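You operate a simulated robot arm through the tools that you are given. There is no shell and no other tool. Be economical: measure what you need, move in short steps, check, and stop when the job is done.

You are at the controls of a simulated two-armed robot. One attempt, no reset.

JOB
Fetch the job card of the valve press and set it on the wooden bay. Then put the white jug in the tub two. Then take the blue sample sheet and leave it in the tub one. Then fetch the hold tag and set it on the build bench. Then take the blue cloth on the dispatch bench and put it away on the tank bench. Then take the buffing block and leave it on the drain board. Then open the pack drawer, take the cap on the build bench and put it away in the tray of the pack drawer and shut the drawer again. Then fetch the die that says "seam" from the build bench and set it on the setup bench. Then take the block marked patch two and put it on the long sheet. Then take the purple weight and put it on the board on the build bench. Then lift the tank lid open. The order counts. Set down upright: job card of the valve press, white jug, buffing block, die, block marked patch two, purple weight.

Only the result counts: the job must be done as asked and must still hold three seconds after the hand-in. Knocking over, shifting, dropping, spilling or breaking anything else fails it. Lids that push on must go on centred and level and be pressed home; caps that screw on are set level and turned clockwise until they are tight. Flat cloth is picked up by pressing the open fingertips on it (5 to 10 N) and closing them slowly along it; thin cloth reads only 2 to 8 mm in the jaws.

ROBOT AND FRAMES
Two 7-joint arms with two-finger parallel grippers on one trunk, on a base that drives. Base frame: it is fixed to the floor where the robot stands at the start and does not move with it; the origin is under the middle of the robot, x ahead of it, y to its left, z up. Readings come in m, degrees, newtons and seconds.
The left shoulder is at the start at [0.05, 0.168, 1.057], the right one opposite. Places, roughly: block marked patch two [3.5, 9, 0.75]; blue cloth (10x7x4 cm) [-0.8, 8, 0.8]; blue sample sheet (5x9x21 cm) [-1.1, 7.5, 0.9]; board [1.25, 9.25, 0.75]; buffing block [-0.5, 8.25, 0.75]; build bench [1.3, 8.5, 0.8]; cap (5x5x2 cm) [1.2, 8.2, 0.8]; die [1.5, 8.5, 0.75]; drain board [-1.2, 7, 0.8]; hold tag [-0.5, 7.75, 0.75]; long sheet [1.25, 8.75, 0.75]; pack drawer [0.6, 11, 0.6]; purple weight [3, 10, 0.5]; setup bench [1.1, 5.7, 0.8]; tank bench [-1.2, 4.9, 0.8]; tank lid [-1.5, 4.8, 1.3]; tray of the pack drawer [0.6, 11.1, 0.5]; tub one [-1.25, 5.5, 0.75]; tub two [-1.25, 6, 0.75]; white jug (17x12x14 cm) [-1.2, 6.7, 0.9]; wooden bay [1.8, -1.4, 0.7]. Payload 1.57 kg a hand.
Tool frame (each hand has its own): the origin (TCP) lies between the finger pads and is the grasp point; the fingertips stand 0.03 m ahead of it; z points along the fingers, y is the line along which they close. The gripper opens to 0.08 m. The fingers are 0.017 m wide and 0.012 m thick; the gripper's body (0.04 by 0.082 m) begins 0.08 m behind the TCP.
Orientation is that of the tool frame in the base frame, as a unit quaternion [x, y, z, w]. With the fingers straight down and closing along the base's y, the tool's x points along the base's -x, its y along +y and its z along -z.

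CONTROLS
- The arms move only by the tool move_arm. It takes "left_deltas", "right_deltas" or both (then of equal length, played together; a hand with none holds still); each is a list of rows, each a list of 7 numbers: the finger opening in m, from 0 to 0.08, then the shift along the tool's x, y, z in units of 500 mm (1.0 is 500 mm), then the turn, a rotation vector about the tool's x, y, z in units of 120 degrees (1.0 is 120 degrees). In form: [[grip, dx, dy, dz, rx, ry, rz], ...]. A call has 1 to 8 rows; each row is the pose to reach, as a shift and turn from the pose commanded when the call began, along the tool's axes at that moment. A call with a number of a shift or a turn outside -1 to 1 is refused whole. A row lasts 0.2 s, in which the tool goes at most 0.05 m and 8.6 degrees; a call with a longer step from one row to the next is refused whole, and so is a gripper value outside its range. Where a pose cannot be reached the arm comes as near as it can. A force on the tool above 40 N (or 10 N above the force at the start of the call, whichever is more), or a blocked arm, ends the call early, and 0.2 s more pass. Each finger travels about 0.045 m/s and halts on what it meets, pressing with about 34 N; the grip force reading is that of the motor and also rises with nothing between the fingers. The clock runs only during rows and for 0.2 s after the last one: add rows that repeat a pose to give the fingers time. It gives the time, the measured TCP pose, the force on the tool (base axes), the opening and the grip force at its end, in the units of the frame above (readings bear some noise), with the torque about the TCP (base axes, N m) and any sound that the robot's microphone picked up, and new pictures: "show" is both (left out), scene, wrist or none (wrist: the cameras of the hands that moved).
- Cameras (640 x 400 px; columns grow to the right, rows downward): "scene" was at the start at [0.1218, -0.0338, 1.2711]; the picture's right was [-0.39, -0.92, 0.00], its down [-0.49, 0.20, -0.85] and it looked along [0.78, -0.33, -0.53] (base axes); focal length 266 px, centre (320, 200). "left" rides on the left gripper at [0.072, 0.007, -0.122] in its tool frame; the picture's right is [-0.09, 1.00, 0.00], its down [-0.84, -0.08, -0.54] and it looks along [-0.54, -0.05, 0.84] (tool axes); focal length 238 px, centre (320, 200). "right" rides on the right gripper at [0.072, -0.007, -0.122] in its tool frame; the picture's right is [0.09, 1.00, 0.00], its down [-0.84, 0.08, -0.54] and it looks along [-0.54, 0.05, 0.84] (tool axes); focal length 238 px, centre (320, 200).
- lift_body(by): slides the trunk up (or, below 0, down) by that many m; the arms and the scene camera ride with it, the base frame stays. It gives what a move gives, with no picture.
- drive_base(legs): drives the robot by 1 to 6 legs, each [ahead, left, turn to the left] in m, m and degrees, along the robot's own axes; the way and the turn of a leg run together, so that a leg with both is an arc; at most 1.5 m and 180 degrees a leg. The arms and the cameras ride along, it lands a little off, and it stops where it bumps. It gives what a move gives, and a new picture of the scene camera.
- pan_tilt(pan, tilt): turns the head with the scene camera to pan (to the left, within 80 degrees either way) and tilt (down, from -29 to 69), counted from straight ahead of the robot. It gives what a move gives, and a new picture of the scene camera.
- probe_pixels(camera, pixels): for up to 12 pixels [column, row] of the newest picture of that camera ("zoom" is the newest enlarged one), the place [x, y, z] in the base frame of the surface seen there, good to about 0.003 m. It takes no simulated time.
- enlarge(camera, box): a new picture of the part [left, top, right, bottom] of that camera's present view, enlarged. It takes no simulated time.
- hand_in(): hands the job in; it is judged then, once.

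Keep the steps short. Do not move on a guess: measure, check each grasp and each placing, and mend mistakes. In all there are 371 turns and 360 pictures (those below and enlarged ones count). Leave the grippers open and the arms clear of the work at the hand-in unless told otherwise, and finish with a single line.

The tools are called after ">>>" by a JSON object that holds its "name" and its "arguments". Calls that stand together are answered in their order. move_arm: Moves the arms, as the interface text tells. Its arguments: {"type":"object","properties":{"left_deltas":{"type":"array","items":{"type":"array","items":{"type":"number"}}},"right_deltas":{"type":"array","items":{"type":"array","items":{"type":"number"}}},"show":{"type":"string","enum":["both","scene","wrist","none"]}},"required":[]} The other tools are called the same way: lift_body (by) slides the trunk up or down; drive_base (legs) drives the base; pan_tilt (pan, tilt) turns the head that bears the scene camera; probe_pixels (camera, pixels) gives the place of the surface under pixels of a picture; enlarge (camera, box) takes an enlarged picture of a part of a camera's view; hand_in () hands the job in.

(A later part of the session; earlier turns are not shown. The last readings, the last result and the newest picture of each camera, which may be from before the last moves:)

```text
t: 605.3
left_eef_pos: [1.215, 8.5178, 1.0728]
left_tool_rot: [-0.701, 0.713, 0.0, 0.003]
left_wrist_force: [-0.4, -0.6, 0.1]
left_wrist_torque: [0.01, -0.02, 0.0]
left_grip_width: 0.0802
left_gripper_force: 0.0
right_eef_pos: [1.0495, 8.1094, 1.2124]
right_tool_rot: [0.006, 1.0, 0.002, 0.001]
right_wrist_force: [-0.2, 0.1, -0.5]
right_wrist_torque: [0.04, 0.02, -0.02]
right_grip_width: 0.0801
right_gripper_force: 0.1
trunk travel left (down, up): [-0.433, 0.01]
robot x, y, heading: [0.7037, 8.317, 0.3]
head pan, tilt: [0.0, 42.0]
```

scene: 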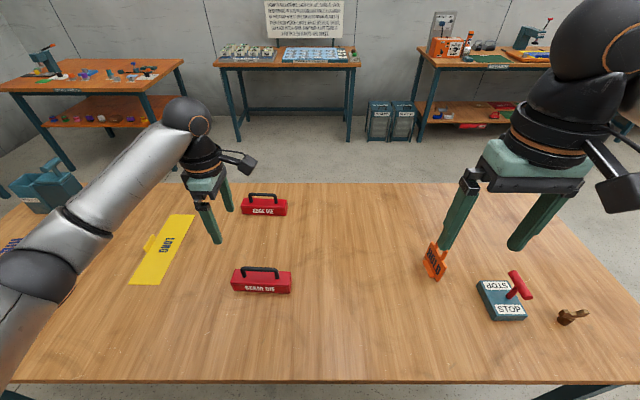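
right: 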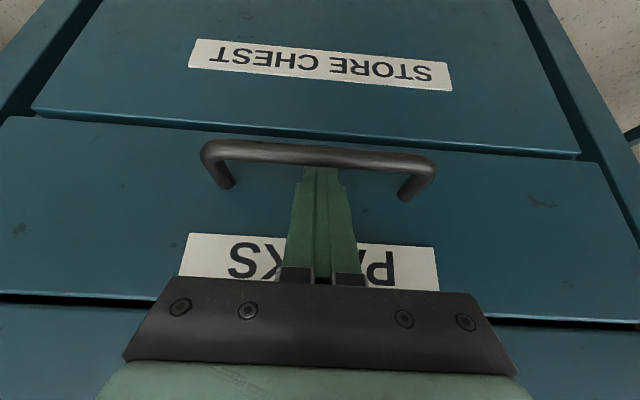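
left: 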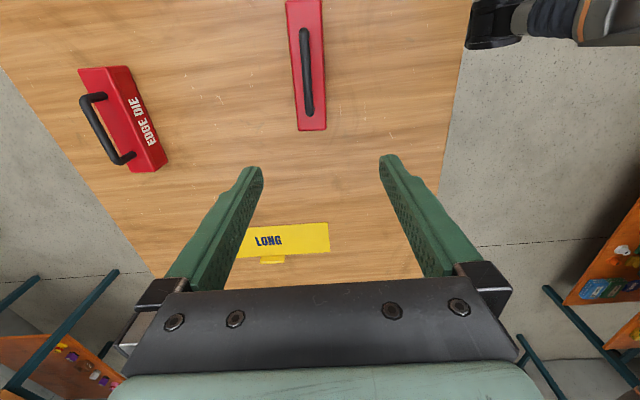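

>>> {"name": "move_arm", "arguments": {"left_deltas": [[0.08, 0.043, -0.011, 0.08, 0, 0, 0], [0.08, 0.086, -0.022, 0.16, 0, 0, 0], [0.08, 0.086, -0.022, 0.24, 0, 0, 0], [0.08, 0.086, -0.022, 0.3, 0, 0, 0], [0.08, 0.086, -0.022, 0.3, 0, 0, 0]], "show": "wrist"}}

>>> {"name": "probe_pixels", "arguments": {"camera": "left", "pixels": [[320, 60], [300, 60], [340, 60], [320, 150], [320, 180], [300, 150], [340, 150]]}}

```text
t: 606.5
left_eef_pos: [1.2254, 8.4767, 0.9233]
left_tool_rot: [-0.701, 0.714, -0.001, 0.002]
left_wrist_force: [0.9, -0.1, -0.4]
left_wrist_torque: [-0.02, 0.0, -0.02]
left_grip_width: 0.0803
left_gripper_force: 0.1
right_eef_pos: [1.0482, 8.1086, 1.2125]
right_tool_rot: [0.006, 1.0, 0.003, 0.0]
right_wrist_force: [-0.2, -0.7, 0.6]
right_wrist_torque: [-0.01, 0.03, 0.03]
right_grip_width: 0.0801
right_gripper_force: 0.1
trunk travel left (down, up): [-0.433, 0.01]
robot x, y, heading: [0.7095, 8.3143, 0.1]
head pan, tilt: [0.0, 42.0]
```

left: 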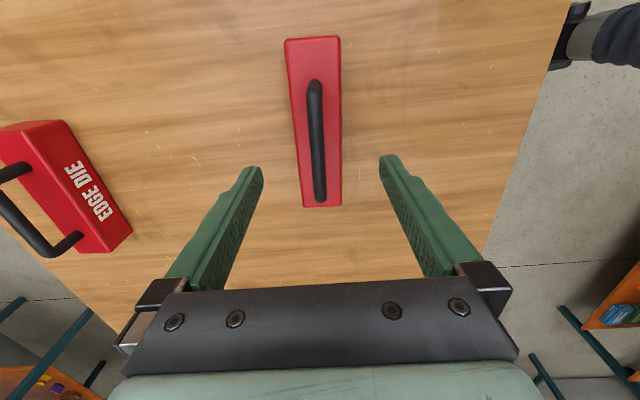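

```text
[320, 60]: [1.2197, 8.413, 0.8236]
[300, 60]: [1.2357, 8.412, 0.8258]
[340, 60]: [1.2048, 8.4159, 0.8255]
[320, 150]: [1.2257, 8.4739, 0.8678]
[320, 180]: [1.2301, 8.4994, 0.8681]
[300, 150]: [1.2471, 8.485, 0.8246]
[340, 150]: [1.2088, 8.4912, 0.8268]
```

>>> {"name": "move_arm", "arguments": {"left_deltas": [[0.08, 0, 0, 0.08, 0, 0, 0], [0.08, 0, 0, 0.16, 0, 0, 0], [0.08, 0, 0, 0.215, 0, 0, 0], [0.06, 0, 0, 0.215, 0, 0, 0], [0.04, 0, 0, 0.215, 0, 0, 0], [0.02, 0, 0, 0.215, 0, 0, 0], [0.0, 0, 0, 0.215, 0, 0, 0], [0.0, 0, 0, 0.215, 0, 0, 0]], "show": "wrist"}}

```text
t: 608.3
left_eef_pos: [1.227, 8.4775, 0.8161]
left_tool_rot: [-0.7, 0.714, 0.0, 0.002]
left_wrist_force: [2.7, -0.3, 0.2]
left_wrist_torque: [0.0, 0.08, -0.04]
left_grip_width: 0.0452
left_gripper_force: 33.5
right_eef_pos: [1.0493, 8.1094, 1.213]
right_tool_rot: [0.006, 1.0, 0.002, 0.0]
right_wrist_force: [-0.5, -0.2, -0.1]
right_wrist_torque: [-0.02, -0.02, -0.01]
right_grip_width: 0.0802
right_gripper_force: 0.0
trunk travel left (down, up): [-0.433, 0.01]
robot x, y, heading: [0.7058, 8.3148, 0.1]
head pan, tilt: [0.0, 42.0]
```

left: 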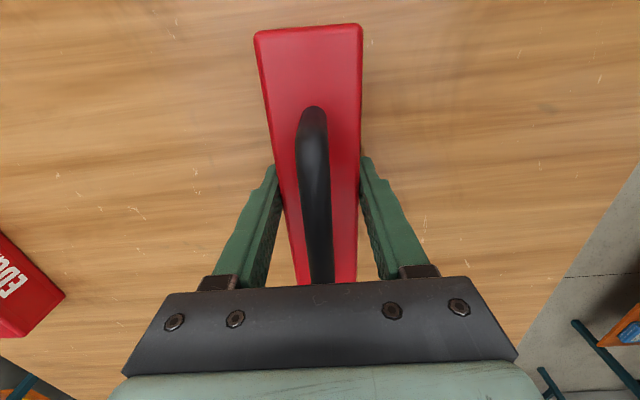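

Gripped at 45 mm. I lift and check the weight.

>>> {"name": "move_arm", "arguments": {"left_deltas": [[0, 0, 0, -0.03, 0, 0, 0], [0, 0, 0, -0.1, 0, 0, 0], [0, 0, 0, -0.19, 0, 0, 0], [0, 0, 0, -0.28, 0, 0, 0], [0, 0, -0.02, -0.37, 0, 0, 0], [0, 0, -0.06, -0.46, 0, 0, 0], [0, 0, -0.1, -0.52, 0, 0, 0]], "show": "wrist"}}

```text
t: 609.9
left_eef_pos: [1.276, 8.4745, 1.0759]
left_tool_rot: [-0.701, 0.714, 0.0, 0.001]
left_wrist_force: [0.0, 1.0, -6.7]
left_wrist_torque: [0.02, 0.01, -0.04]
left_grip_width: 0.0447
left_gripper_force: 33.9
right_eef_pos: [1.0494, 8.1093, 1.2127]
right_tool_rot: [0.006, 1.0, 0.003, 0.0]
right_wrist_force: [0.8, 0.2, -0.1]
right_wrist_torque: [0.0, 0.0, 0.03]
right_grip_width: 0.0799
right_gripper_force: 0.2
trunk travel left (down, up): [-0.433, 0.01]
robot x, y, heading: [0.7109, 8.3171, 0.3]
head pan, tilt: [0.0, 42.0]
```

left: 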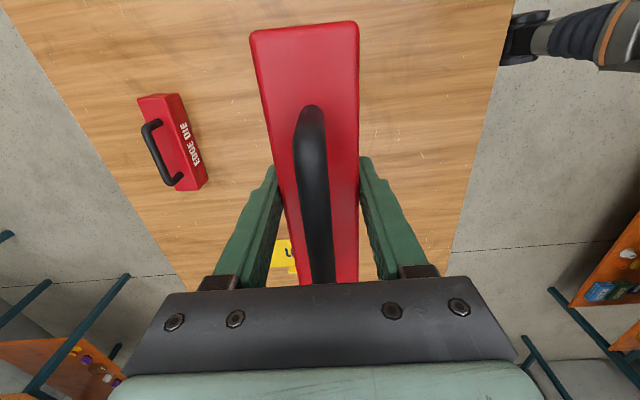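

Die is secure at about 0.67 kg. I drive around to the east side of the setup bench.

>>> {"name": "drive_base", "arguments": {"legs": [[-0.35, 0, 0], [0, -1.35, 0], [1.5, 0, 0], [0.55, 0, 0], [0, 0, 90], [0, 0, 90]]}}

>>> {"name": "drive_base", "arguments": {"legs": [[0, 1.2, 0]]}}

>>> {"name": "pan_tilt", "arguments": {"pan": 0, "tilt": 38}}

```text
t: 635.8
left_eef_pos: [1.8323, 6.8294, 1.0763]
left_tool_rot: [0.716, 0.698, -0.002, 0.0]
left_wrist_force: [-0.8, 0.7, -5.2]
left_wrist_torque: [0.06, 0.0, -0.01]
left_grip_width: 0.0451
left_gripper_force: 33.9
right_eef_pos: [2.0621, 7.1929, 1.2129]
right_tool_rot: [1.0, -0.008, -0.001, 0.003]
right_wrist_force: [-0.7, -0.2, -0.5]
right_wrist_torque: [-0.02, -0.01, 0.01]
right_grip_width: 0.0799
right_gripper_force: 0.1
trunk travel left (down, up): [-0.433, 0.01]
robot x, y, heading: [2.4013, 6.9834, 180.0]
head pan, tilt: [0.0, 42.0]
```

scene: 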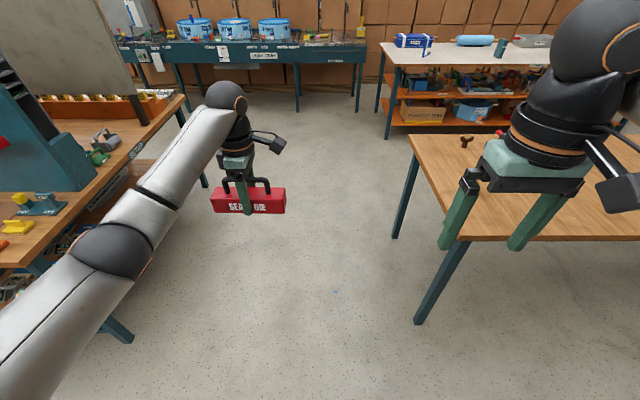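

```text
t: 641.9
left_eef_pos: [1.8351, 5.6246, 1.0762]
left_tool_rot: [0.714, 0.7, -0.001, 0.001]
left_wrist_force: [-0.2, -0.4, -5.4]
left_wrist_torque: [0.02, 0.03, -0.01]
left_grip_width: 0.0448
left_gripper_force: 33.8
right_eef_pos: [2.0615, 5.9911, 1.213]
right_tool_rot: [1.0, -0.005, 0.001, 0.003]
right_wrist_force: [0.5, 0.7, 0.1]
right_wrist_torque: [0.02, -0.01, 0.03]
right_grip_width: 0.0802
right_gripper_force: 0.1
trunk travel left (down, up): [-0.433, 0.01]
robot x, y, heading: [2.4055, 5.7833, -179.9]
head pan, tilt: [0.0, 42.0]
```

scene: 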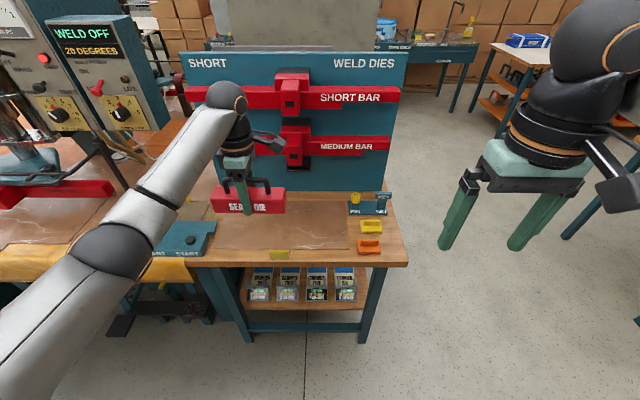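

```text
t: 642.6
left_eef_pos: [1.835, 5.6252, 1.0754]
left_tool_rot: [0.714, 0.7, -0.001, 0.0]
left_wrist_force: [-0.6, -0.4, -4.6]
left_wrist_torque: [0.0, 0.02, 0.02]
left_grip_width: 0.0446
left_gripper_force: 33.8
right_eef_pos: [2.06, 5.9921, 1.2124]
right_tool_rot: [1.0, -0.005, 0.0, 0.002]
right_wrist_force: [-0.1, 0.1, 0.6]
right_wrist_torque: [-0.02, 0.0, 0.03]
right_grip_width: 0.08
right_gripper_force: 0.1
trunk travel left (down, up): [-0.433, 0.01]
robot x, y, heading: [2.4013, 5.7806, -179.8]
head pan, tilt: [0.0, 38.0]
```

scene: 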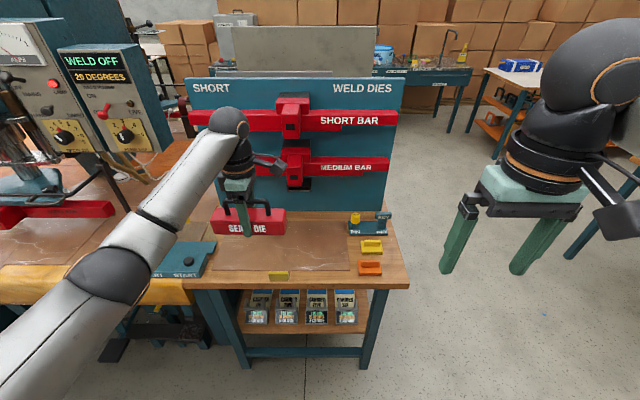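

>>> {"name": "enlarge", "arguments": {"camera": "scene", "box": [180, 170, 420, 300]}}

>>> {"name": "probe_pixels", "arguments": {"camera": "scene", "pixels": [[300, 240], [260, 255], [330, 230], [340, 220], [340, 275], [200, 280], [380, 283], [365, 225], [290, 281], [278, 276], [310, 215], [395, 240]]}}

```text
2.67 times, centred on (300, 235) of scene
```

zoom: 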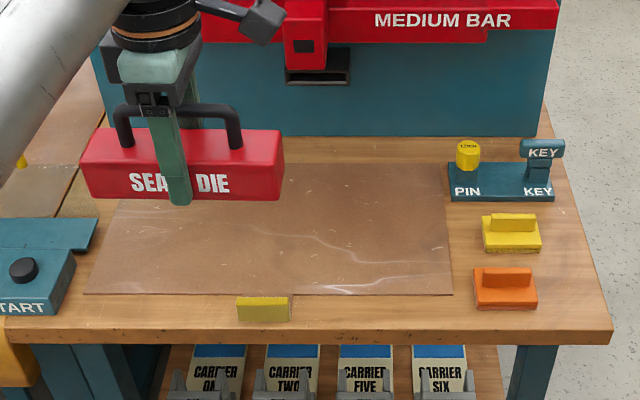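

```text
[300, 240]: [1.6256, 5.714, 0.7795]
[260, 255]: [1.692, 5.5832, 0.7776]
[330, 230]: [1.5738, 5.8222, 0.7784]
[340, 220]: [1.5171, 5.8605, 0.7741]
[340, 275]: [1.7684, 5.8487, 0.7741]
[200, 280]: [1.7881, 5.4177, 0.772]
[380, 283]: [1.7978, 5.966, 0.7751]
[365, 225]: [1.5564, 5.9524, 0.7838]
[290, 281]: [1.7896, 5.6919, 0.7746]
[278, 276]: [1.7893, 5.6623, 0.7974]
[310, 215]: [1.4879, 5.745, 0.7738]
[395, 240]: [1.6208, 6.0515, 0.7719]
```

>>> {"name": "drive_base", "arguments": {"legs": [[0.25, -0.07, 0]]}}

```text
t: 644.0
left_eef_pos: [1.6826, 5.6682, 1.0769]
left_tool_rot: [0.718, 0.696, 0.008, 0.015]
left_wrist_force: [8.4, -1.5, -1.6]
left_wrist_torque: [0.21, 1.14, -0.11]
left_grip_width: 0.0447
left_gripper_force: 34.0
right_eef_pos: [1.8996, 6.0358, 1.2135]
right_tool_rot: [1.0, -0.006, 0.0, 0.002]
right_wrist_force: [0.0, 0.6, 0.3]
right_wrist_torque: [-0.01, 0.0, 0.0]
right_grip_width: 0.0799
right_gripper_force: 0.2
trunk travel left (down, up): [-0.433, 0.01]
robot x, y, heading: [2.2446, 5.8316, -179.4]
head pan, tilt: [0.0, 38.0]
stopped in leg 1: the force on the tool passed its limit (the readings are from after the stop); the commanded pose is now the measured one
```

scene: 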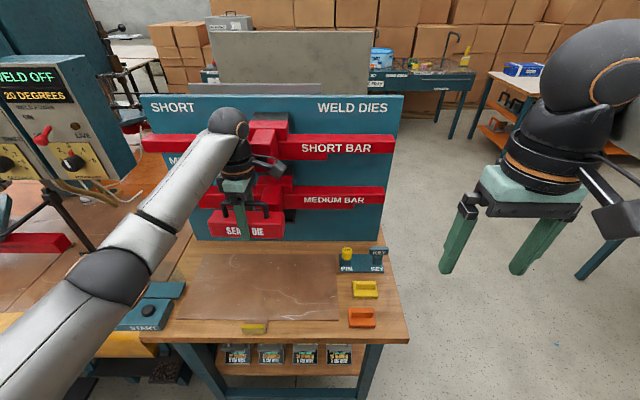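

The die touched a bar on the tool board. I back off at once and check.

>>> {"name": "drive_base", "arguments": {"legs": [[-0.12, 0, 0]]}}

>>> {"name": "enlarge", "arguments": {"camera": "scene", "box": [140, 70, 420, 260]}}

>>> {"name": "probe_pixels", "arguments": {"camera": "scene", "pixels": [[330, 140], [340, 190], [270, 125], [290, 190], [380, 190], [380, 145], [300, 215], [320, 215], [180, 140], [190, 200]]}}

```text
t: 645.3
left_eef_pos: [1.7994, 5.6681, 1.0766]
left_tool_rot: [0.717, 0.696, 0.009, 0.014]
left_wrist_force: [0.3, 0.2, -5.4]
left_wrist_torque: [0.01, 0.04, 0.01]
left_grip_width: 0.0449
left_gripper_force: 33.8
right_eef_pos: [2.0163, 6.0367, 1.2131]
right_tool_rot: [1.0, -0.006, 0.001, 0.003]
right_wrist_force: [0.7, 0.3, 0.0]
right_wrist_torque: [0.03, 0.03, 0.01]
right_grip_width: 0.0801
right_gripper_force: 0.0
trunk travel left (down, up): [-0.433, 0.01]
robot x, y, heading: [2.3606, 5.8308, -179.6]
head pan, tilt: [0.0, 38.0]
```

scene: 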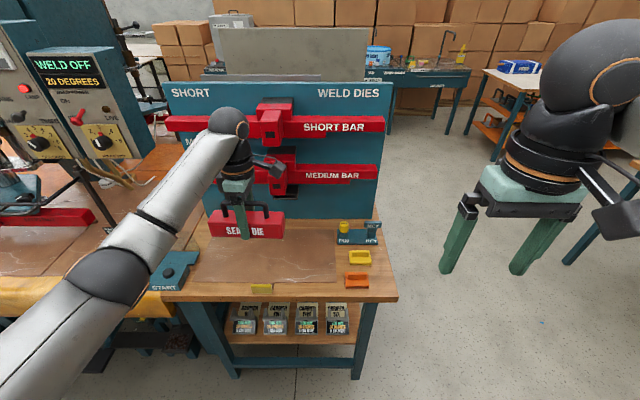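

```text
2.11 times, centred on (280, 165) of scene
```

zoom: 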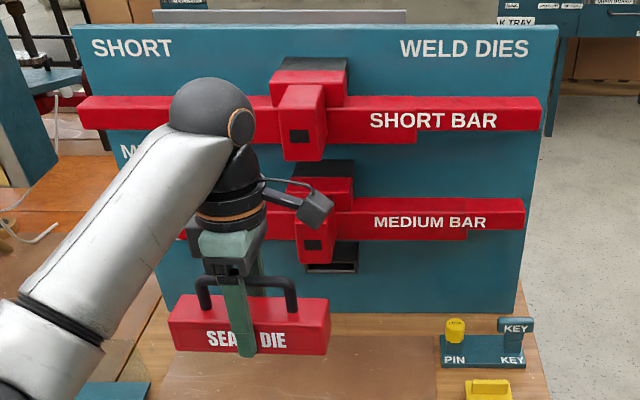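

```text
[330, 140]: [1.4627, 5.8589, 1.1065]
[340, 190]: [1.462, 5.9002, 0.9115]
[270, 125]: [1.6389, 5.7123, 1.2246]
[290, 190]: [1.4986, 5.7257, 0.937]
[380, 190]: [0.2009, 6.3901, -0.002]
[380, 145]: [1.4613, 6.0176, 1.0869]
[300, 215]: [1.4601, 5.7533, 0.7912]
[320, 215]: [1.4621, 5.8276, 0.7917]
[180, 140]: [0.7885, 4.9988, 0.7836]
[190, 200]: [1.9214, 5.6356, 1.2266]
```

The bars look unmoved. I level the hand and lower the die first, then approach away from the board's blocks.

>>> {"name": "move_arm", "arguments": {"left_deltas": [[0, 0, 0, 0.07, 0.005, 0.001, 0], [0, 0, 0, 0.15, 0.01, 0.002, 0], [0, 0, 0, 0.23, 0.0156, 0.0032, 0], [0, 0, 0, 0.31, 0.0156, 0.0032, 0], [0, 0, 0, 0.38, 0.0156, 0.0032, 0], [0, 0, 0, 0.38, 0.0156, 0.0032, 0]], "show": "both"}}

```text
t: 646.7
left_eef_pos: [1.8067, 5.6658, 0.8846]
left_tool_rot: [0.718, 0.696, -0.001, 0.001]
left_wrist_force: [-0.5, 0.1, -6.0]
left_wrist_torque: [-0.05, -0.01, 0.01]
left_grip_width: 0.0448
left_gripper_force: 34.1
right_eef_pos: [2.016, 6.0365, 1.2124]
right_tool_rot: [1.0, -0.006, 0.001, 0.002]
right_wrist_force: [0.0, 0.6, 0.2]
right_wrist_torque: [0.02, 0.0, 0.01]
right_grip_width: 0.0801
right_gripper_force: 0.0
trunk travel left (down, up): [-0.433, 0.01]
robot x, y, heading: [2.3564, 5.8314, -179.8]
head pan, tilt: [0.0, 38.0]
```

scene: 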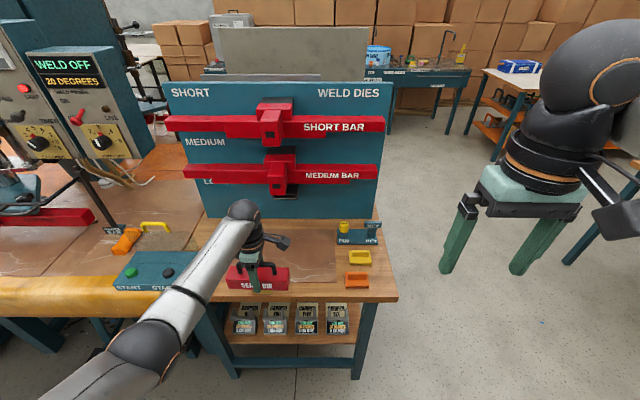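
left: 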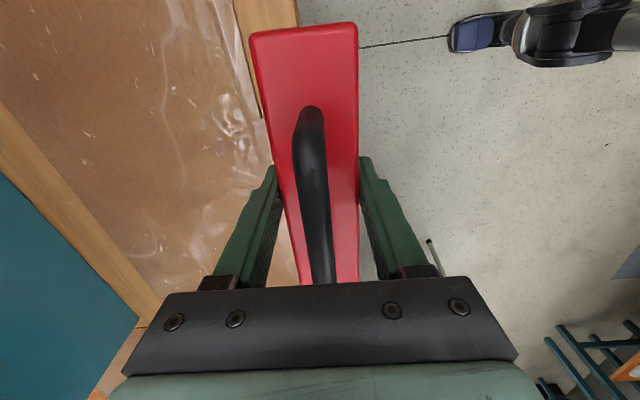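

>>> {"name": "drive_base", "arguments": {"legs": [[0.11, 0.08, 0]]}}

```text
t: 648.0
left_eef_pos: [1.6962, 5.5853, 0.8855]
left_tool_rot: [0.718, 0.696, 0.0, 0.001]
left_wrist_force: [0.4, -0.7, -6.3]
left_wrist_torque: [0.01, 0.01, -0.01]
left_grip_width: 0.0448
left_gripper_force: 33.4
right_eef_pos: [1.9065, 5.9561, 1.2129]
right_tool_rot: [1.0, -0.006, 0.001, 0.003]
right_wrist_force: [-0.6, 1.0, -0.7]
right_wrist_torque: [-0.01, -0.01, -0.04]
right_grip_width: 0.0802
right_gripper_force: 0.1
trunk travel left (down, up): [-0.433, 0.01]
robot x, y, heading: [2.2505, 5.7515, -179.7]
head pan, tilt: [0.0, 38.0]
```

scene: 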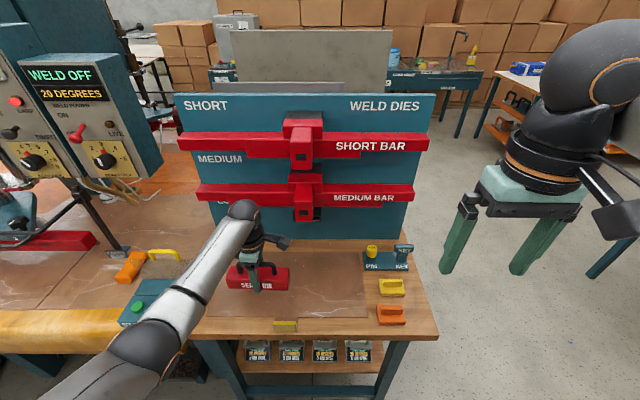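

>>> {"name": "move_arm", "arguments": {"left_deltas": [[0, 0, 0, 0.06, 0, 0, 0], [0, 0, 0, 0.11, 0, 0, 0], [0, 0, 0, 0.13, 0, 0, 0], [0, 0, 0, 0.138, 0, 0, 0], [0, 0, 0, 0.142, 0, 0, 0]], "show": "none"}}

```text
t: 649.2
left_eef_pos: [1.6969, 5.5865, 0.8147]
left_tool_rot: [0.718, 0.696, -0.002, 0.001]
left_wrist_force: [0.8, -0.5, -2.3]
left_wrist_torque: [-0.06, 0.0, -0.01]
left_grip_width: 0.0448
left_gripper_force: 33.7
right_eef_pos: [1.9068, 5.9563, 1.2144]
right_tool_rot: [1.0, -0.006, 0.001, 0.003]
right_wrist_force: [-0.1, 0.0, 0.3]
right_wrist_torque: [-0.02, -0.01, 0.02]
right_grip_width: 0.0801
right_gripper_force: 0.1
trunk travel left (down, up): [-0.433, 0.01]
robot x, y, heading: [2.2482, 5.7525, -179.8]
head pan, tilt: [0.0, 38.0]
```

>>> {"name": "move_arm", "arguments": {"left_deltas": [[0, 0, 0, 0.003, 0, 0, 0], [0.047, 0, 0, 0.003, 0, 0, 0], [0.055, 0, 0, 0.003, 0, 0, 0], [0.066, 0, 0, 0.003, 0, 0, 0], [0.066, 0, 0, -0.05, 0, 0, 0], [0.066, 0, 0, -0.13, 0, 0, 0], [0.066, 0, 0, -0.22, 0, 0, 0], [0.066, 0, 0, -0.31, 0, 0, 0]], "show": "both"}}

```text
t: 651.0
left_eef_pos: [1.6964, 5.5866, 0.9701]
left_tool_rot: [0.718, 0.696, 0.0, 0.001]
left_wrist_force: [0.0, -0.4, -0.6]
left_wrist_torque: [0.01, 0.02, -0.01]
left_grip_width: 0.0656
left_gripper_force: 0.0
right_eef_pos: [1.9074, 5.9568, 1.2131]
right_tool_rot: [1.0, -0.007, 0.002, 0.003]
right_wrist_force: [0.2, 1.0, -0.1]
right_wrist_torque: [-0.02, 0.01, 0.03]
right_grip_width: 0.0799
right_gripper_force: 0.1
trunk travel left (down, up): [-0.433, 0.01]
robot x, y, heading: [2.2535, 5.7516, -179.8]
head pan, tilt: [0.0, 38.0]
```

scene: 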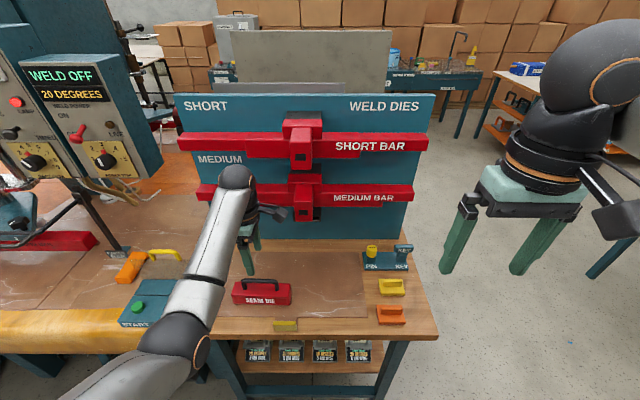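
left: 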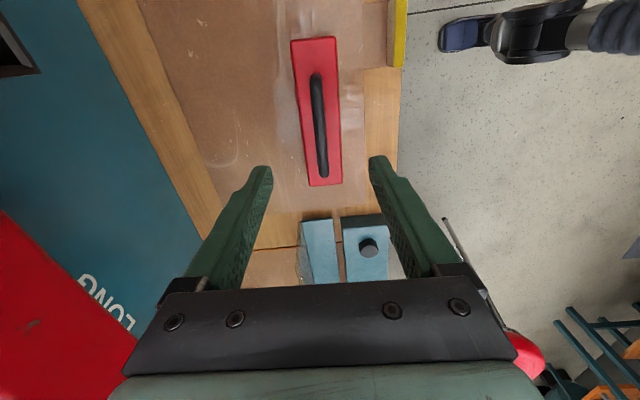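

Die stands on the setup bench. I back off, restore the left hand and drive to the bench with the patch blocks.

>>> {"name": "drive_base", "arguments": {"legs": [[-0.3, 0, 0]]}}

>>> {"name": "move_arm", "arguments": {"left_deltas": [[0.08, 0, 0, -0.05, 0, 0, 0.07], [0.08, 0, 0, -0.1, 0, 0, 0.14], [0.08, 0, 0, -0.15, 0, 0, 0.21], [0.08, 0, 0, -0.2, 0, 0, 0.28], [0.08, 0, 0, -0.25, 0, 0, 0.35], [0.08, 0, 0, -0.3, 0, 0, 0.42], [0.08, 0, 0, -0.33, 0, 0, 0.49], [0.08, 0, 0, -0.36, 0, 0, 0.56]], "show": "none"}}

>>> {"name": "move_arm", "arguments": {"left_deltas": [[0.08, 0, -0.05, 0, 0, 0, 0.06], [0.08, 0, -0.1, 0, 0, 0, 0.12], [0.08, 0, -0.15, 0, 0, 0, 0.19], [0.08, 0, -0.2, 0, 0, 0, 0.2]], "show": "none"}}

>>> {"name": "drive_base", "arguments": {"legs": [[0, -1.5, 0], [0, -1.5, 0], [0, 0, 90], [0, 0, 90]]}}

>>> {"name": "pan_tilt", "arguments": {"pan": 0, "tilt": 35}}

```text
t: 653.0
left_eef_pos: [1.9993, 5.5878, 0.9708]
left_tool_rot: [0.719, 0.695, -0.001, 0.001]
left_wrist_force: [0.4, -0.2, 0.2]
left_wrist_torque: [-0.03, 0.01, -0.04]
left_grip_width: 0.0658
left_gripper_force: 0.0
right_eef_pos: [2.2108, 5.9598, 1.2134]
right_tool_rot: [1.0, -0.006, 0.001, 0.003]
right_wrist_force: [-0.4, -1.0, -0.1]
right_wrist_torque: [0.0, 0.04, -0.02]
right_grip_width: 0.08
right_gripper_force: 0.1
trunk travel left (down, up): [-0.433, 0.01]
robot x, y, heading: [2.552, 5.7511, -179.4]
head pan, tilt: [0.0, 38.0]
```

scene: 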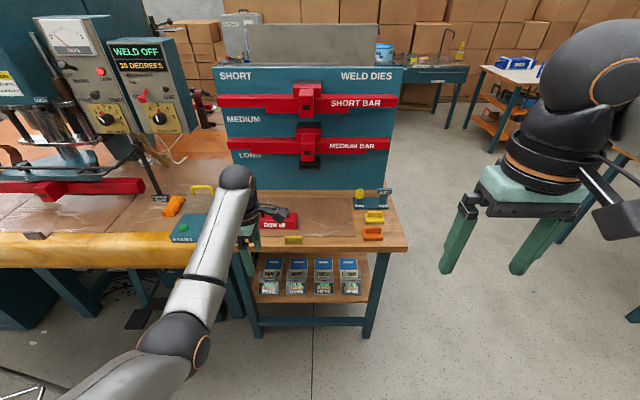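

```text
t: 654.8
left_eef_pos: [1.9677, 5.5856, 1.1485]
left_tool_rot: [0.984, 0.18, -0.001, 0.001]
left_wrist_force: [-0.1, 1.2, -0.2]
left_wrist_torque: [-0.03, 0.0, -0.01]
left_grip_width: 0.0797
left_gripper_force: 0.1
left hand out of reach, approached as far as the arm can: row 3, 4, 5, 6, 7, 8
right_eef_pos: [2.21, 5.9588, 1.2127]
right_tool_rot: [1.0, -0.007, 0.002, 0.003]
right_wrist_force: [-0.7, 1.2, 1.0]
right_wrist_torque: [-0.01, 0.01, -0.02]
right_grip_width: 0.08
right_gripper_force: 0.0
trunk travel left (down, up): [-0.433, 0.01]
robot x, y, heading: [2.5504, 5.753, -179.7]
head pan, tilt: [0.0, 38.0]
```

```text
t: 655.8
left_eef_pos: [1.9491, 5.6694, 1.1474]
left_tool_rot: [1.0, -0.024, 0.0, 0.001]
left_wrist_force: [-0.1, -0.7, -0.6]
left_wrist_torque: [-0.01, 0.01, -0.01]
left_grip_width: 0.08
left_gripper_force: 0.0
left hand out of reach, approached as far as the arm can: row 3, 4
right_eef_pos: [2.2098, 5.9593, 1.2127]
right_tool_rot: [1.0, -0.006, 0.001, 0.002]
right_wrist_force: [-0.1, -0.9, 0.3]
right_wrist_torque: [0.0, 0.03, 0.0]
right_grip_width: 0.08
right_gripper_force: 0.0
trunk travel left (down, up): [-0.433, 0.01]
robot x, y, heading: [2.5555, 5.7514, -179.9]
head pan, tilt: [0.0, 38.0]
```

```text
t: 677.9
left_eef_pos: [3.1797, 8.8229, 1.1473]
left_tool_rot: [0.035, 0.999, 0.002, 0.0]
left_wrist_force: [0.7, 0.7, 0.0]
left_wrist_torque: [0.02, 0.0, -0.04]
left_grip_width: 0.0797
left_gripper_force: 0.1
right_eef_pos: [2.9135, 8.5375, 1.2133]
right_tool_rot: [0.019, 1.0, 0.003, -0.001]
right_wrist_force: [0.4, 0.0, -0.3]
right_wrist_torque: [0.02, -0.01, -0.02]
right_grip_width: 0.08
right_gripper_force: 0.1
trunk travel left (down, up): [-0.433, 0.01]
robot x, y, heading: [2.5761, 8.7503, -1.1]
head pan, tilt: [0.0, 38.0]
```

scene: 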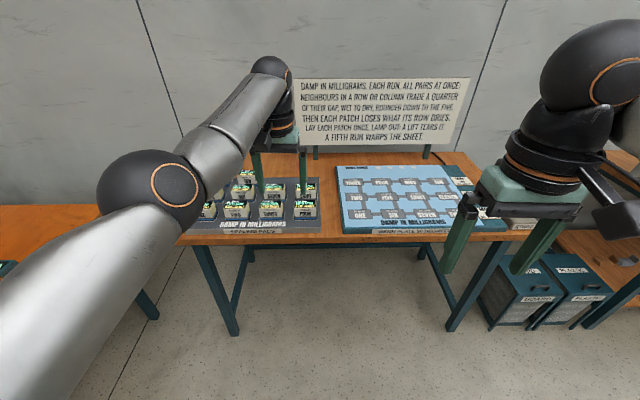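

```text
t: 678.5
left_eef_pos: [3.1787, 8.821, 1.1464]
left_tool_rot: [0.035, 0.999, 0.003, 0.0]
left_wrist_force: [-0.2, 0.3, 0.0]
left_wrist_torque: [0.03, 0.01, 0.02]
left_grip_width: 0.08
left_gripper_force: 0.1
right_eef_pos: [2.9133, 8.538, 1.2126]
right_tool_rot: [0.019, 1.0, 0.003, 0.0]
right_wrist_force: [-0.7, -0.1, -0.1]
right_wrist_torque: [0.03, -0.01, -0.02]
right_grip_width: 0.0797
right_gripper_force: 0.0
trunk travel left (down, up): [-0.433, 0.01]
robot x, y, heading: [2.5756, 8.7503, -1.0]
head pan, tilt: [0.0, 35.0]
```

scene: 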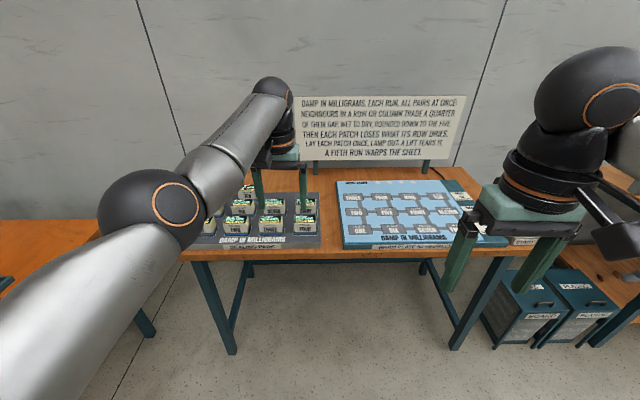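

>>> {"name": "enlarge", "arguments": {"camera": "scene", "box": [195, 180, 330, 255]}}

>>> {"name": "enlarge", "arguments": {"camera": "scene", "box": [325, 170, 485, 260]}}

```text
4.74 times, centred on (262, 218) of scene
```

zoom: 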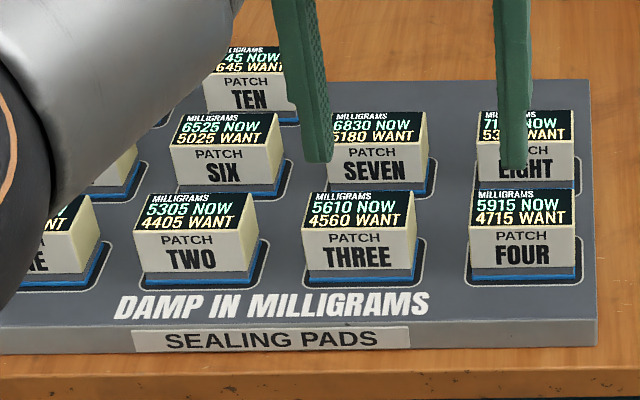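

```text
4.00 times, centred on (405, 215) of scene
```

zoom: 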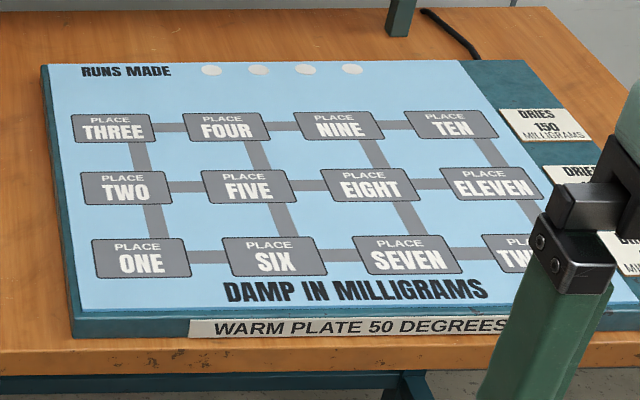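

>>> {"name": "probe_pixels", "arguments": {"camera": "scene", "pixels": [[236, 228], [236, 217], [226, 230], [246, 229], [262, 228], [225, 217], [247, 217], [270, 218], [240, 252], [213, 220], [238, 205], [330, 255]]}}

```text
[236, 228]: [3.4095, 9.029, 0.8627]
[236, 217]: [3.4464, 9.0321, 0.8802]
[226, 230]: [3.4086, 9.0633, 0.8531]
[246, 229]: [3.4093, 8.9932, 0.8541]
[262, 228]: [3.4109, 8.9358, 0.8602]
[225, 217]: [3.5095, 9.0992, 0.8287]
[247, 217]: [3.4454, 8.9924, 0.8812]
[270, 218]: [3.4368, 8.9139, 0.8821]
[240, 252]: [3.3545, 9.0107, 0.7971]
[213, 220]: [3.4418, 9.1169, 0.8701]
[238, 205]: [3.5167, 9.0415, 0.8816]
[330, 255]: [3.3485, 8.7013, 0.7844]
```

PATCH TWO is in the front row at about (3.43,9.03). Its face is 8 cm wide, so I close along x. I retract the left hand, drive closer and turn the hand -90°.

>>> {"name": "move_arm", "arguments": {"left_deltas": [[0.08, 0.08, 0.03, 0, 0, 0, -0.05], [0.08, 0.16, 0.06, 0, 0, 0, -0.12], [0.08, 0.24, 0.1, 0, 0, 0, -0.19], [0.08, 0.3, 0.14, 0, 0, 0, -0.26], [0.08, 0.3, 0.2, 0, 0, 0, -0.33], [0.08, 0.3, 0.2, 0, 0, 0, -0.4], [0.08, 0.3, 0.2, 0, 0, 0, -0.47], [0.08, 0.3, 0.2, 0, 0, 0, -0.54]], "show": "none"}}

>>> {"name": "move_arm", "arguments": {"left_deltas": [[0.08, 0, 0, 0, 0, 0, -0.07], [0.08, 0, 0, 0, 0, 0, -0.14], [0.08, 0, 0, 0, 0, 0, -0.22], [0.08, 0, 0, 0, 0, 0, -0.22]], "show": "none"}}

>>> {"name": "drive_base", "arguments": {"legs": [[0.38, 0.1, 1]]}}

```text
t: 680.3
left_eef_pos: [3.1911, 8.9138, 1.1797]
left_tool_rot: [-0.507, 0.862, 0.003, 0.001]
left_wrist_force: [0.1, -0.1, 0.2]
left_wrist_torque: [0.04, 0.0, -0.04]
left_grip_width: 0.0802
left_gripper_force: 0.0
left hand out of reach, approached as far as the arm can: row 1, 2, 3, 4, 5, 6, 7, 8
right_eef_pos: [2.9131, 8.537, 1.213]
right_tool_rot: [0.018, 1.0, 0.003, -0.001]
right_wrist_force: [0.3, 0.7, 0.0]
right_wrist_torque: [0.0, 0.0, -0.01]
right_grip_width: 0.0801
right_gripper_force: 0.0
trunk travel left (down, up): [-0.433, 0.01]
robot x, y, heading: [2.5752, 8.7511, -0.8]
head pan, tilt: [0.0, 35.0]
```

```text
refused: row 3 steps farther than a row can; nothing moved
```

```text
t: 682.8
left_eef_pos: [3.5732, 9.0186, 1.1785]
left_tool_rot: [-0.512, 0.859, 0.002, -0.001]
left_wrist_force: [-0.2, -0.5, 0.2]
left_wrist_torque: [-0.04, -0.03, 0.0]
left_grip_width: 0.08
left_gripper_force: 0.2
right_eef_pos: [3.2995, 8.6371, 1.2124]
right_tool_rot: [0.011, 1.0, 0.002, -0.001]
right_wrist_force: [-0.9, 0.8, 0.2]
right_wrist_torque: [-0.01, 0.02, 0.0]
right_grip_width: 0.0799
right_gripper_force: 0.1
trunk travel left (down, up): [-0.433, 0.01]
robot x, y, heading: [2.9618, 8.8464, -0.0]
head pan, tilt: [0.0, 35.0]
```

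scene: 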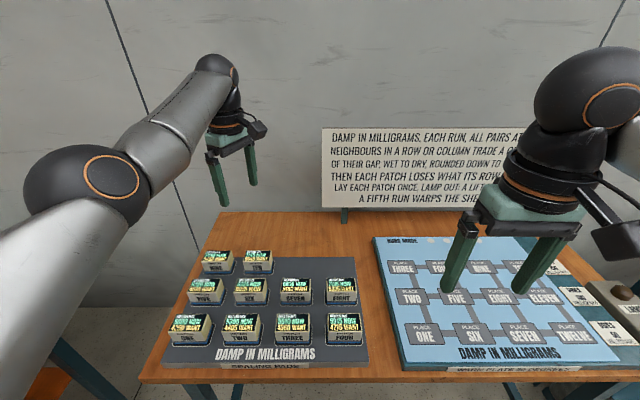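

The left arm looks nearly straight. I bring the hand down and back together.

>>> {"name": "move_arm", "arguments": {"left_deltas": [[0.08, 0.019, 0.035, 0.08, 0, 0, 0], [0.08, 0.038, 0.07, 0.16, 0, 0, 0], [0.08, 0.057, 0.106, 0.24, 0, 0, 0], [0.08, 0.076, 0.141, 0.32, 0, 0, 0], [0.08, 0.095, 0.176, 0.4, 0, 0, 0], [0.08, 0.095, 0.176, 0.4, 0, 0, -0.06]], "show": "scene"}}

```text
t: 684.2
left_eef_pos: [3.5755, 9.0067, 0.9619]
left_tool_rot: [-0.566, 0.825, 0.002, 0.0]
left_wrist_force: [-0.8, -0.6, -0.8]
left_wrist_torque: [-0.01, -0.02, 0.01]
left_grip_width: 0.0798
left_gripper_force: 0.0
left hand out of reach, approached as far as the arm can: row 1, 2, 3, 4, 5, 6
right_eef_pos: [3.2997, 8.6382, 1.2133]
right_tool_rot: [0.011, 1.0, 0.002, -0.001]
right_wrist_force: [0.7, 0.0, 0.1]
right_wrist_torque: [0.02, 0.0, -0.01]
right_grip_width: 0.0801
right_gripper_force: 0.0
trunk travel left (down, up): [-0.433, 0.01]
robot x, y, heading: [2.9586, 8.8472, -0.1]
head pan, tilt: [0.0, 35.0]
```

scene: 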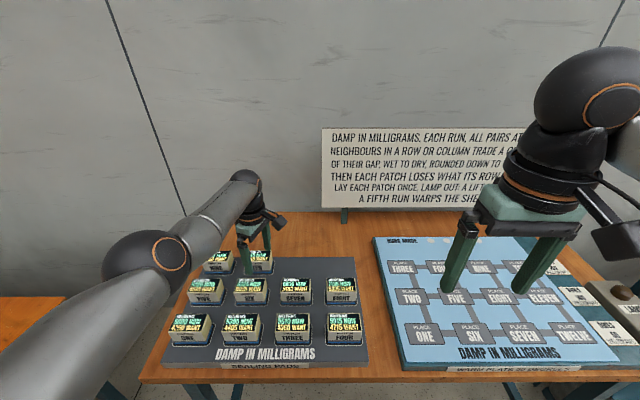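

I back away from the bench and unlock the straight left arm in free space.

>>> {"name": "drive_base", "arguments": {"legs": [[-0.6, 0, 0]]}}

>>> {"name": "move_arm", "arguments": {"left_deltas": [[0.08, 0, 0, 0, 0, 0, 0.07], [0.08, 0, 0, 0, 0, 0, 0.14], [0.08, 0, 0, 0, 0, 0, 0.21], [0.08, 0, 0, 0, 0, 0, 0.28], [0.08, 0, 0, 0, 0, 0, 0.35], [0.08, 0, 0, 0, 0, 0, 0.42], [0.08, 0, 0, 0, 0, 0, 0.49], [0.08, 0, 0, 0, 0, 0, 0.56]], "show": "none"}}

>>> {"name": "move_arm", "arguments": {"left_deltas": [[0.08, 0.02, -0.05, 0, 0.042, 0, 0], [0.08, 0.04, -0.11, 0, 0.084, 0, 0], [0.08, 0.06, -0.17, 0, 0.126, 0, 0], [0.08, 0.08, -0.23, 0, 0.168, 0, 0], [0.08, 0.1, -0.29, 0, 0.21, 0, 0], [0.08, 0.12, -0.35, 0, 0.252, 0, 0], [0.08, 0.14, -0.4, 0, 0.294, 0, 0], [0.08, 0.16, -0.45, 0, 0.333, 0, 0]], "show": "scene"}}

```text
t: 687.6
left_eef_pos: [2.9746, 9.0093, 0.9626]
left_tool_rot: [-0.563, 0.826, 0.003, -0.001]
left_wrist_force: [0.6, -0.7, 0.0]
left_wrist_torque: [-0.01, 0.02, -0.02]
left_grip_width: 0.0801
left_gripper_force: 0.1
right_eef_pos: [2.6976, 8.6402, 1.2133]
right_tool_rot: [0.011, 1.0, 0.003, 0.0]
right_wrist_force: [0.6, -0.3, 0.6]
right_wrist_torque: [0.04, 0.0, -0.01]
right_grip_width: 0.0798
right_gripper_force: 0.0
trunk travel left (down, up): [-0.433, 0.01]
robot x, y, heading: [2.3586, 8.8498, -0.2]
head pan, tilt: [0.0, 35.0]
```

scene: 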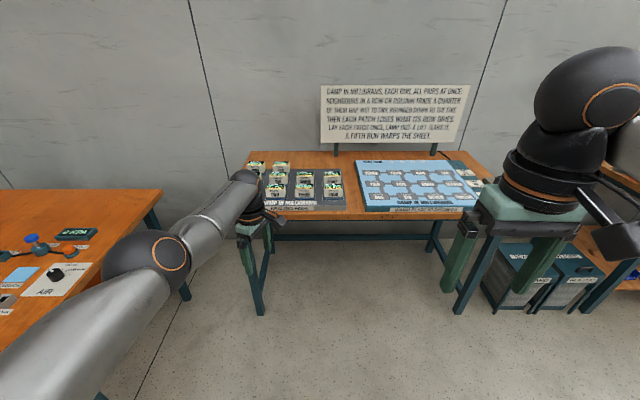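

```text
t: 689.4
left_eef_pos: [2.9758, 9.0085, 0.9616]
left_tool_rot: [-0.012, 1.0, 0.001, -0.003]
left_wrist_force: [0.2, -1.1, 0.5]
left_wrist_torque: [0.03, 0.02, 0.01]
left_grip_width: 0.08
left_gripper_force: 0.0
right_eef_pos: [2.6991, 8.6401, 1.2119]
right_tool_rot: [0.011, 1.0, 0.003, -0.001]
right_wrist_force: [0.0, -0.5, -0.2]
right_wrist_torque: [-0.02, 0.0, 0.0]
right_grip_width: 0.0801
right_gripper_force: 0.1
trunk travel left (down, up): [-0.433, 0.01]
robot x, y, heading: [2.3546, 8.8513, -0.2]
head pan, tilt: [0.0, 35.0]
```

```text
t: 691.2
left_eef_pos: [2.9432, 8.7665, 0.9518]
left_tool_rot: [-0.013, 0.941, -0.339, 0.001]
left_wrist_force: [1.0, 0.0, 0.0]
left_wrist_torque: [0.0, 0.03, -0.01]
left_grip_width: 0.08
left_gripper_force: 0.1
left hand out of reach, approached as far as the arm can: row 1, 2, 3, 4, 5, 6, 7, 8
right_eef_pos: [2.6983, 8.64, 1.2139]
right_tool_rot: [0.012, 1.0, 0.003, -0.001]
right_wrist_force: [0.7, 0.4, -0.1]
right_wrist_torque: [0.05, -0.01, 0.03]
right_grip_width: 0.0801
right_gripper_force: 0.1
trunk travel left (down, up): [-0.433, 0.01]
robot x, y, heading: [2.3583, 8.8482, -0.5]
head pan, tilt: [0.0, 35.0]
```

scene: 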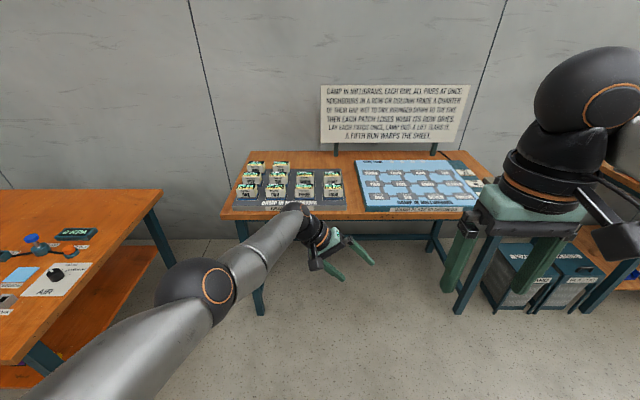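

>>> {"name": "move_arm", "arguments": {"left_deltas": [[0.08, 0.07, 0, 0, 0, 0, 0], [0.08, 0.14, 0, 0, 0, 0, 0], [0.08, 0.21, 0, 0, 0, 0, 0], [0.08, 0.28, 0, 0, 0, 0, 0], [0.08, 0.35, 0, 0, 0, 0, 0], [0.08, 0.42, 0, 0, 0, 0, 0]], "show": "scene"}}

```text
t: 692.6
left_eef_pos: [2.9009, 8.719, 0.8915]
left_tool_rot: [-0.014, 0.94, -0.34, 0.002]
left_wrist_force: [-0.1, -0.5, -0.3]
left_wrist_torque: [-0.03, 0.02, 0.0]
left_grip_width: 0.0798
left_gripper_force: 0.0
left hand out of reach, approached as far as the arm can: row 1, 2, 3, 4, 5, 6
right_eef_pos: [2.6991, 8.6398, 1.2121]
right_tool_rot: [0.011, 1.0, 0.002, -0.001]
right_wrist_force: [-0.4, -0.2, 0.1]
right_wrist_torque: [0.01, 0.02, 0.0]
right_grip_width: 0.08
right_gripper_force: 0.0
trunk travel left (down, up): [-0.433, 0.01]
robot x, y, heading: [2.3566, 8.85, -0.2]
head pan, tilt: [0.0, 35.0]
```

scene: 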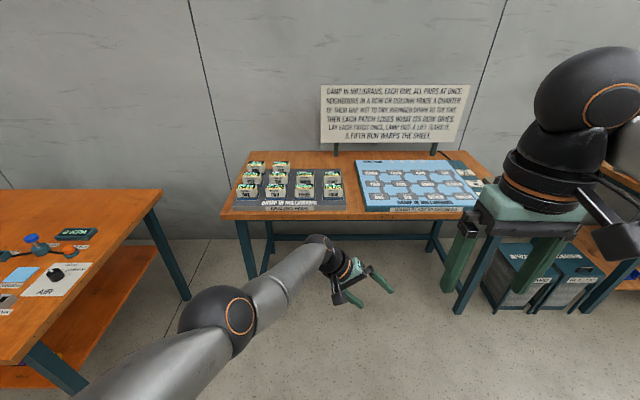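

>>> {"name": "move_arm", "arguments": {"left_deltas": [[0.08, 0.037, -0.03, 0.024, 0.04, -0.02, 0], [0.08, 0.075, -0.06, 0.048, 0.08, -0.04, 0], [0.08, 0.112, -0.087, 0.072, 0.12, -0.06, 0], [0.08, 0.15, -0.116, 0.096, 0.16, -0.08, 0], [0.08, 0.19, -0.144, 0.12, 0.2, -0.1, 0], [0.08, 0.225, -0.173, 0.143, 0.24, -0.12, 0], [0.08, 0.262, -0.2, 0.167, 0.28, -0.14, 0], [0.08, 0.3, -0.231, 0.191, 0.32, -0.16, 0]], "show": "scene"}}

```text
t: 694.6
left_eef_pos: [2.8771, 8.6795, 0.8518]
left_tool_rot: [-0.041, 0.764, -0.606, 0.219]
left_wrist_force: [0.1, 0.7, -0.1]
left_wrist_torque: [-0.01, 0.02, 0.02]
left_grip_width: 0.0802
left_gripper_force: 0.1
left hand out of reach, approached as far as the arm can: row 1, 2, 3, 4, 5, 6, 7, 8
right_eef_pos: [2.6989, 8.6406, 1.2135]
right_tool_rot: [0.012, 1.0, 0.003, 0.0]
right_wrist_force: [1.0, 0.5, -0.4]
right_wrist_torque: [-0.01, 0.02, 0.01]
right_grip_width: 0.0802
right_gripper_force: 0.1
trunk travel left (down, up): [-0.433, 0.01]
robot x, y, heading: [2.3557, 8.85, -0.4]
head pan, tilt: [0.0, 35.0]
stopped in row 8 (left hand): the arm was blocked; the commanded pose is now the measured one
```

scene: 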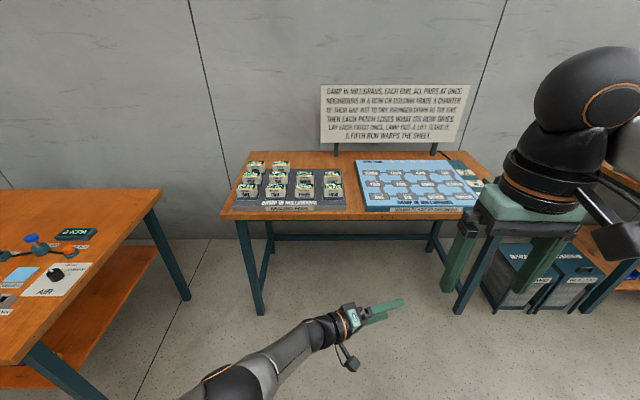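

>>> {"name": "move_arm", "arguments": {"left_deltas": [[0.08, -0.006, 0.018, -0.089, -0.03, 0, 0], [0.08, -0.012, 0.036, -0.178, -0.06, 0, 0], [0.08, -0.019, 0.054, -0.267, -0.09, 0, 0], [0.08, -0.025, 0.072, -0.356, -0.12, 0, 0], [0.08, -0.031, 0.09, -0.445, -0.16, 0, 0], [0.08, -0.037, 0.108, -0.534, -0.2, 0, 0], [0.08, -0.044, 0.126, -0.623, -0.25, 0, 0], [0.08, -0.05, 0.144, -0.712, -0.3, 0, 0]], "show": "scene"}}

```text
t: 696.4
left_eef_pos: [2.7756, 9.0273, 0.851]
left_tool_rot: [-0.106, 0.914, -0.341, 0.192]
left_wrist_force: [-0.1, -0.5, -0.4]
left_wrist_torque: [-0.02, 0.02, 0.02]
left_grip_width: 0.0799
left_gripper_force: 0.1
right_eef_pos: [2.6975, 8.6402, 1.2131]
right_tool_rot: [0.011, 1.0, 0.002, -0.001]
right_wrist_force: [0.7, -0.3, -0.5]
right_wrist_torque: [0.01, 0.02, -0.02]
right_grip_width: 0.0799
right_gripper_force: 0.1
trunk travel left (down, up): [-0.433, 0.01]
robot x, y, heading: [2.3573, 8.8513, -0.5]
head pan, tilt: [0.0, 35.0]
```

scene: 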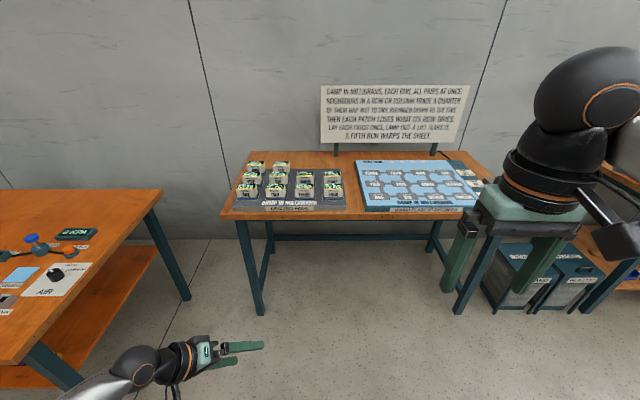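

>>> {"name": "move_arm", "arguments": {"left_deltas": [[0.08, 0, 0, 0, -0.056, 0.032, 0.017], [0.08, 0, 0, 0, -0.112, 0.063, 0.035], [0.08, 0, 0, 0, -0.168, 0.095, 0.052], [0.08, 0, 0, 0, -0.224, 0.126, 0.07], [0.08, 0, 0, 0, -0.28, 0.158, 0.088], [0.08, 0, 0, 0, -0.336, 0.189, 0.105]], "show": "none"}}

```text
t: 697.8
left_eef_pos: [2.7759, 9.0285, 0.8507]
left_tool_rot: [-0.001, 1.0, 0.002, 0.0]
left_wrist_force: [0.5, -0.1, -0.5]
left_wrist_torque: [0.0, 0.0, -0.01]
left_grip_width: 0.0801
left_gripper_force: 0.1
right_eef_pos: [2.6993, 8.6401, 1.2129]
right_tool_rot: [0.011, 1.0, 0.004, -0.001]
right_wrist_force: [-0.9, 0.0, -0.1]
right_wrist_torque: [0.02, -0.02, 0.0]
right_grip_width: 0.0799
right_gripper_force: 0.1
trunk travel left (down, up): [-0.433, 0.01]
robot x, y, heading: [2.36, 8.8538, -0.2]
head pan, tilt: [0.0, 35.0]
```

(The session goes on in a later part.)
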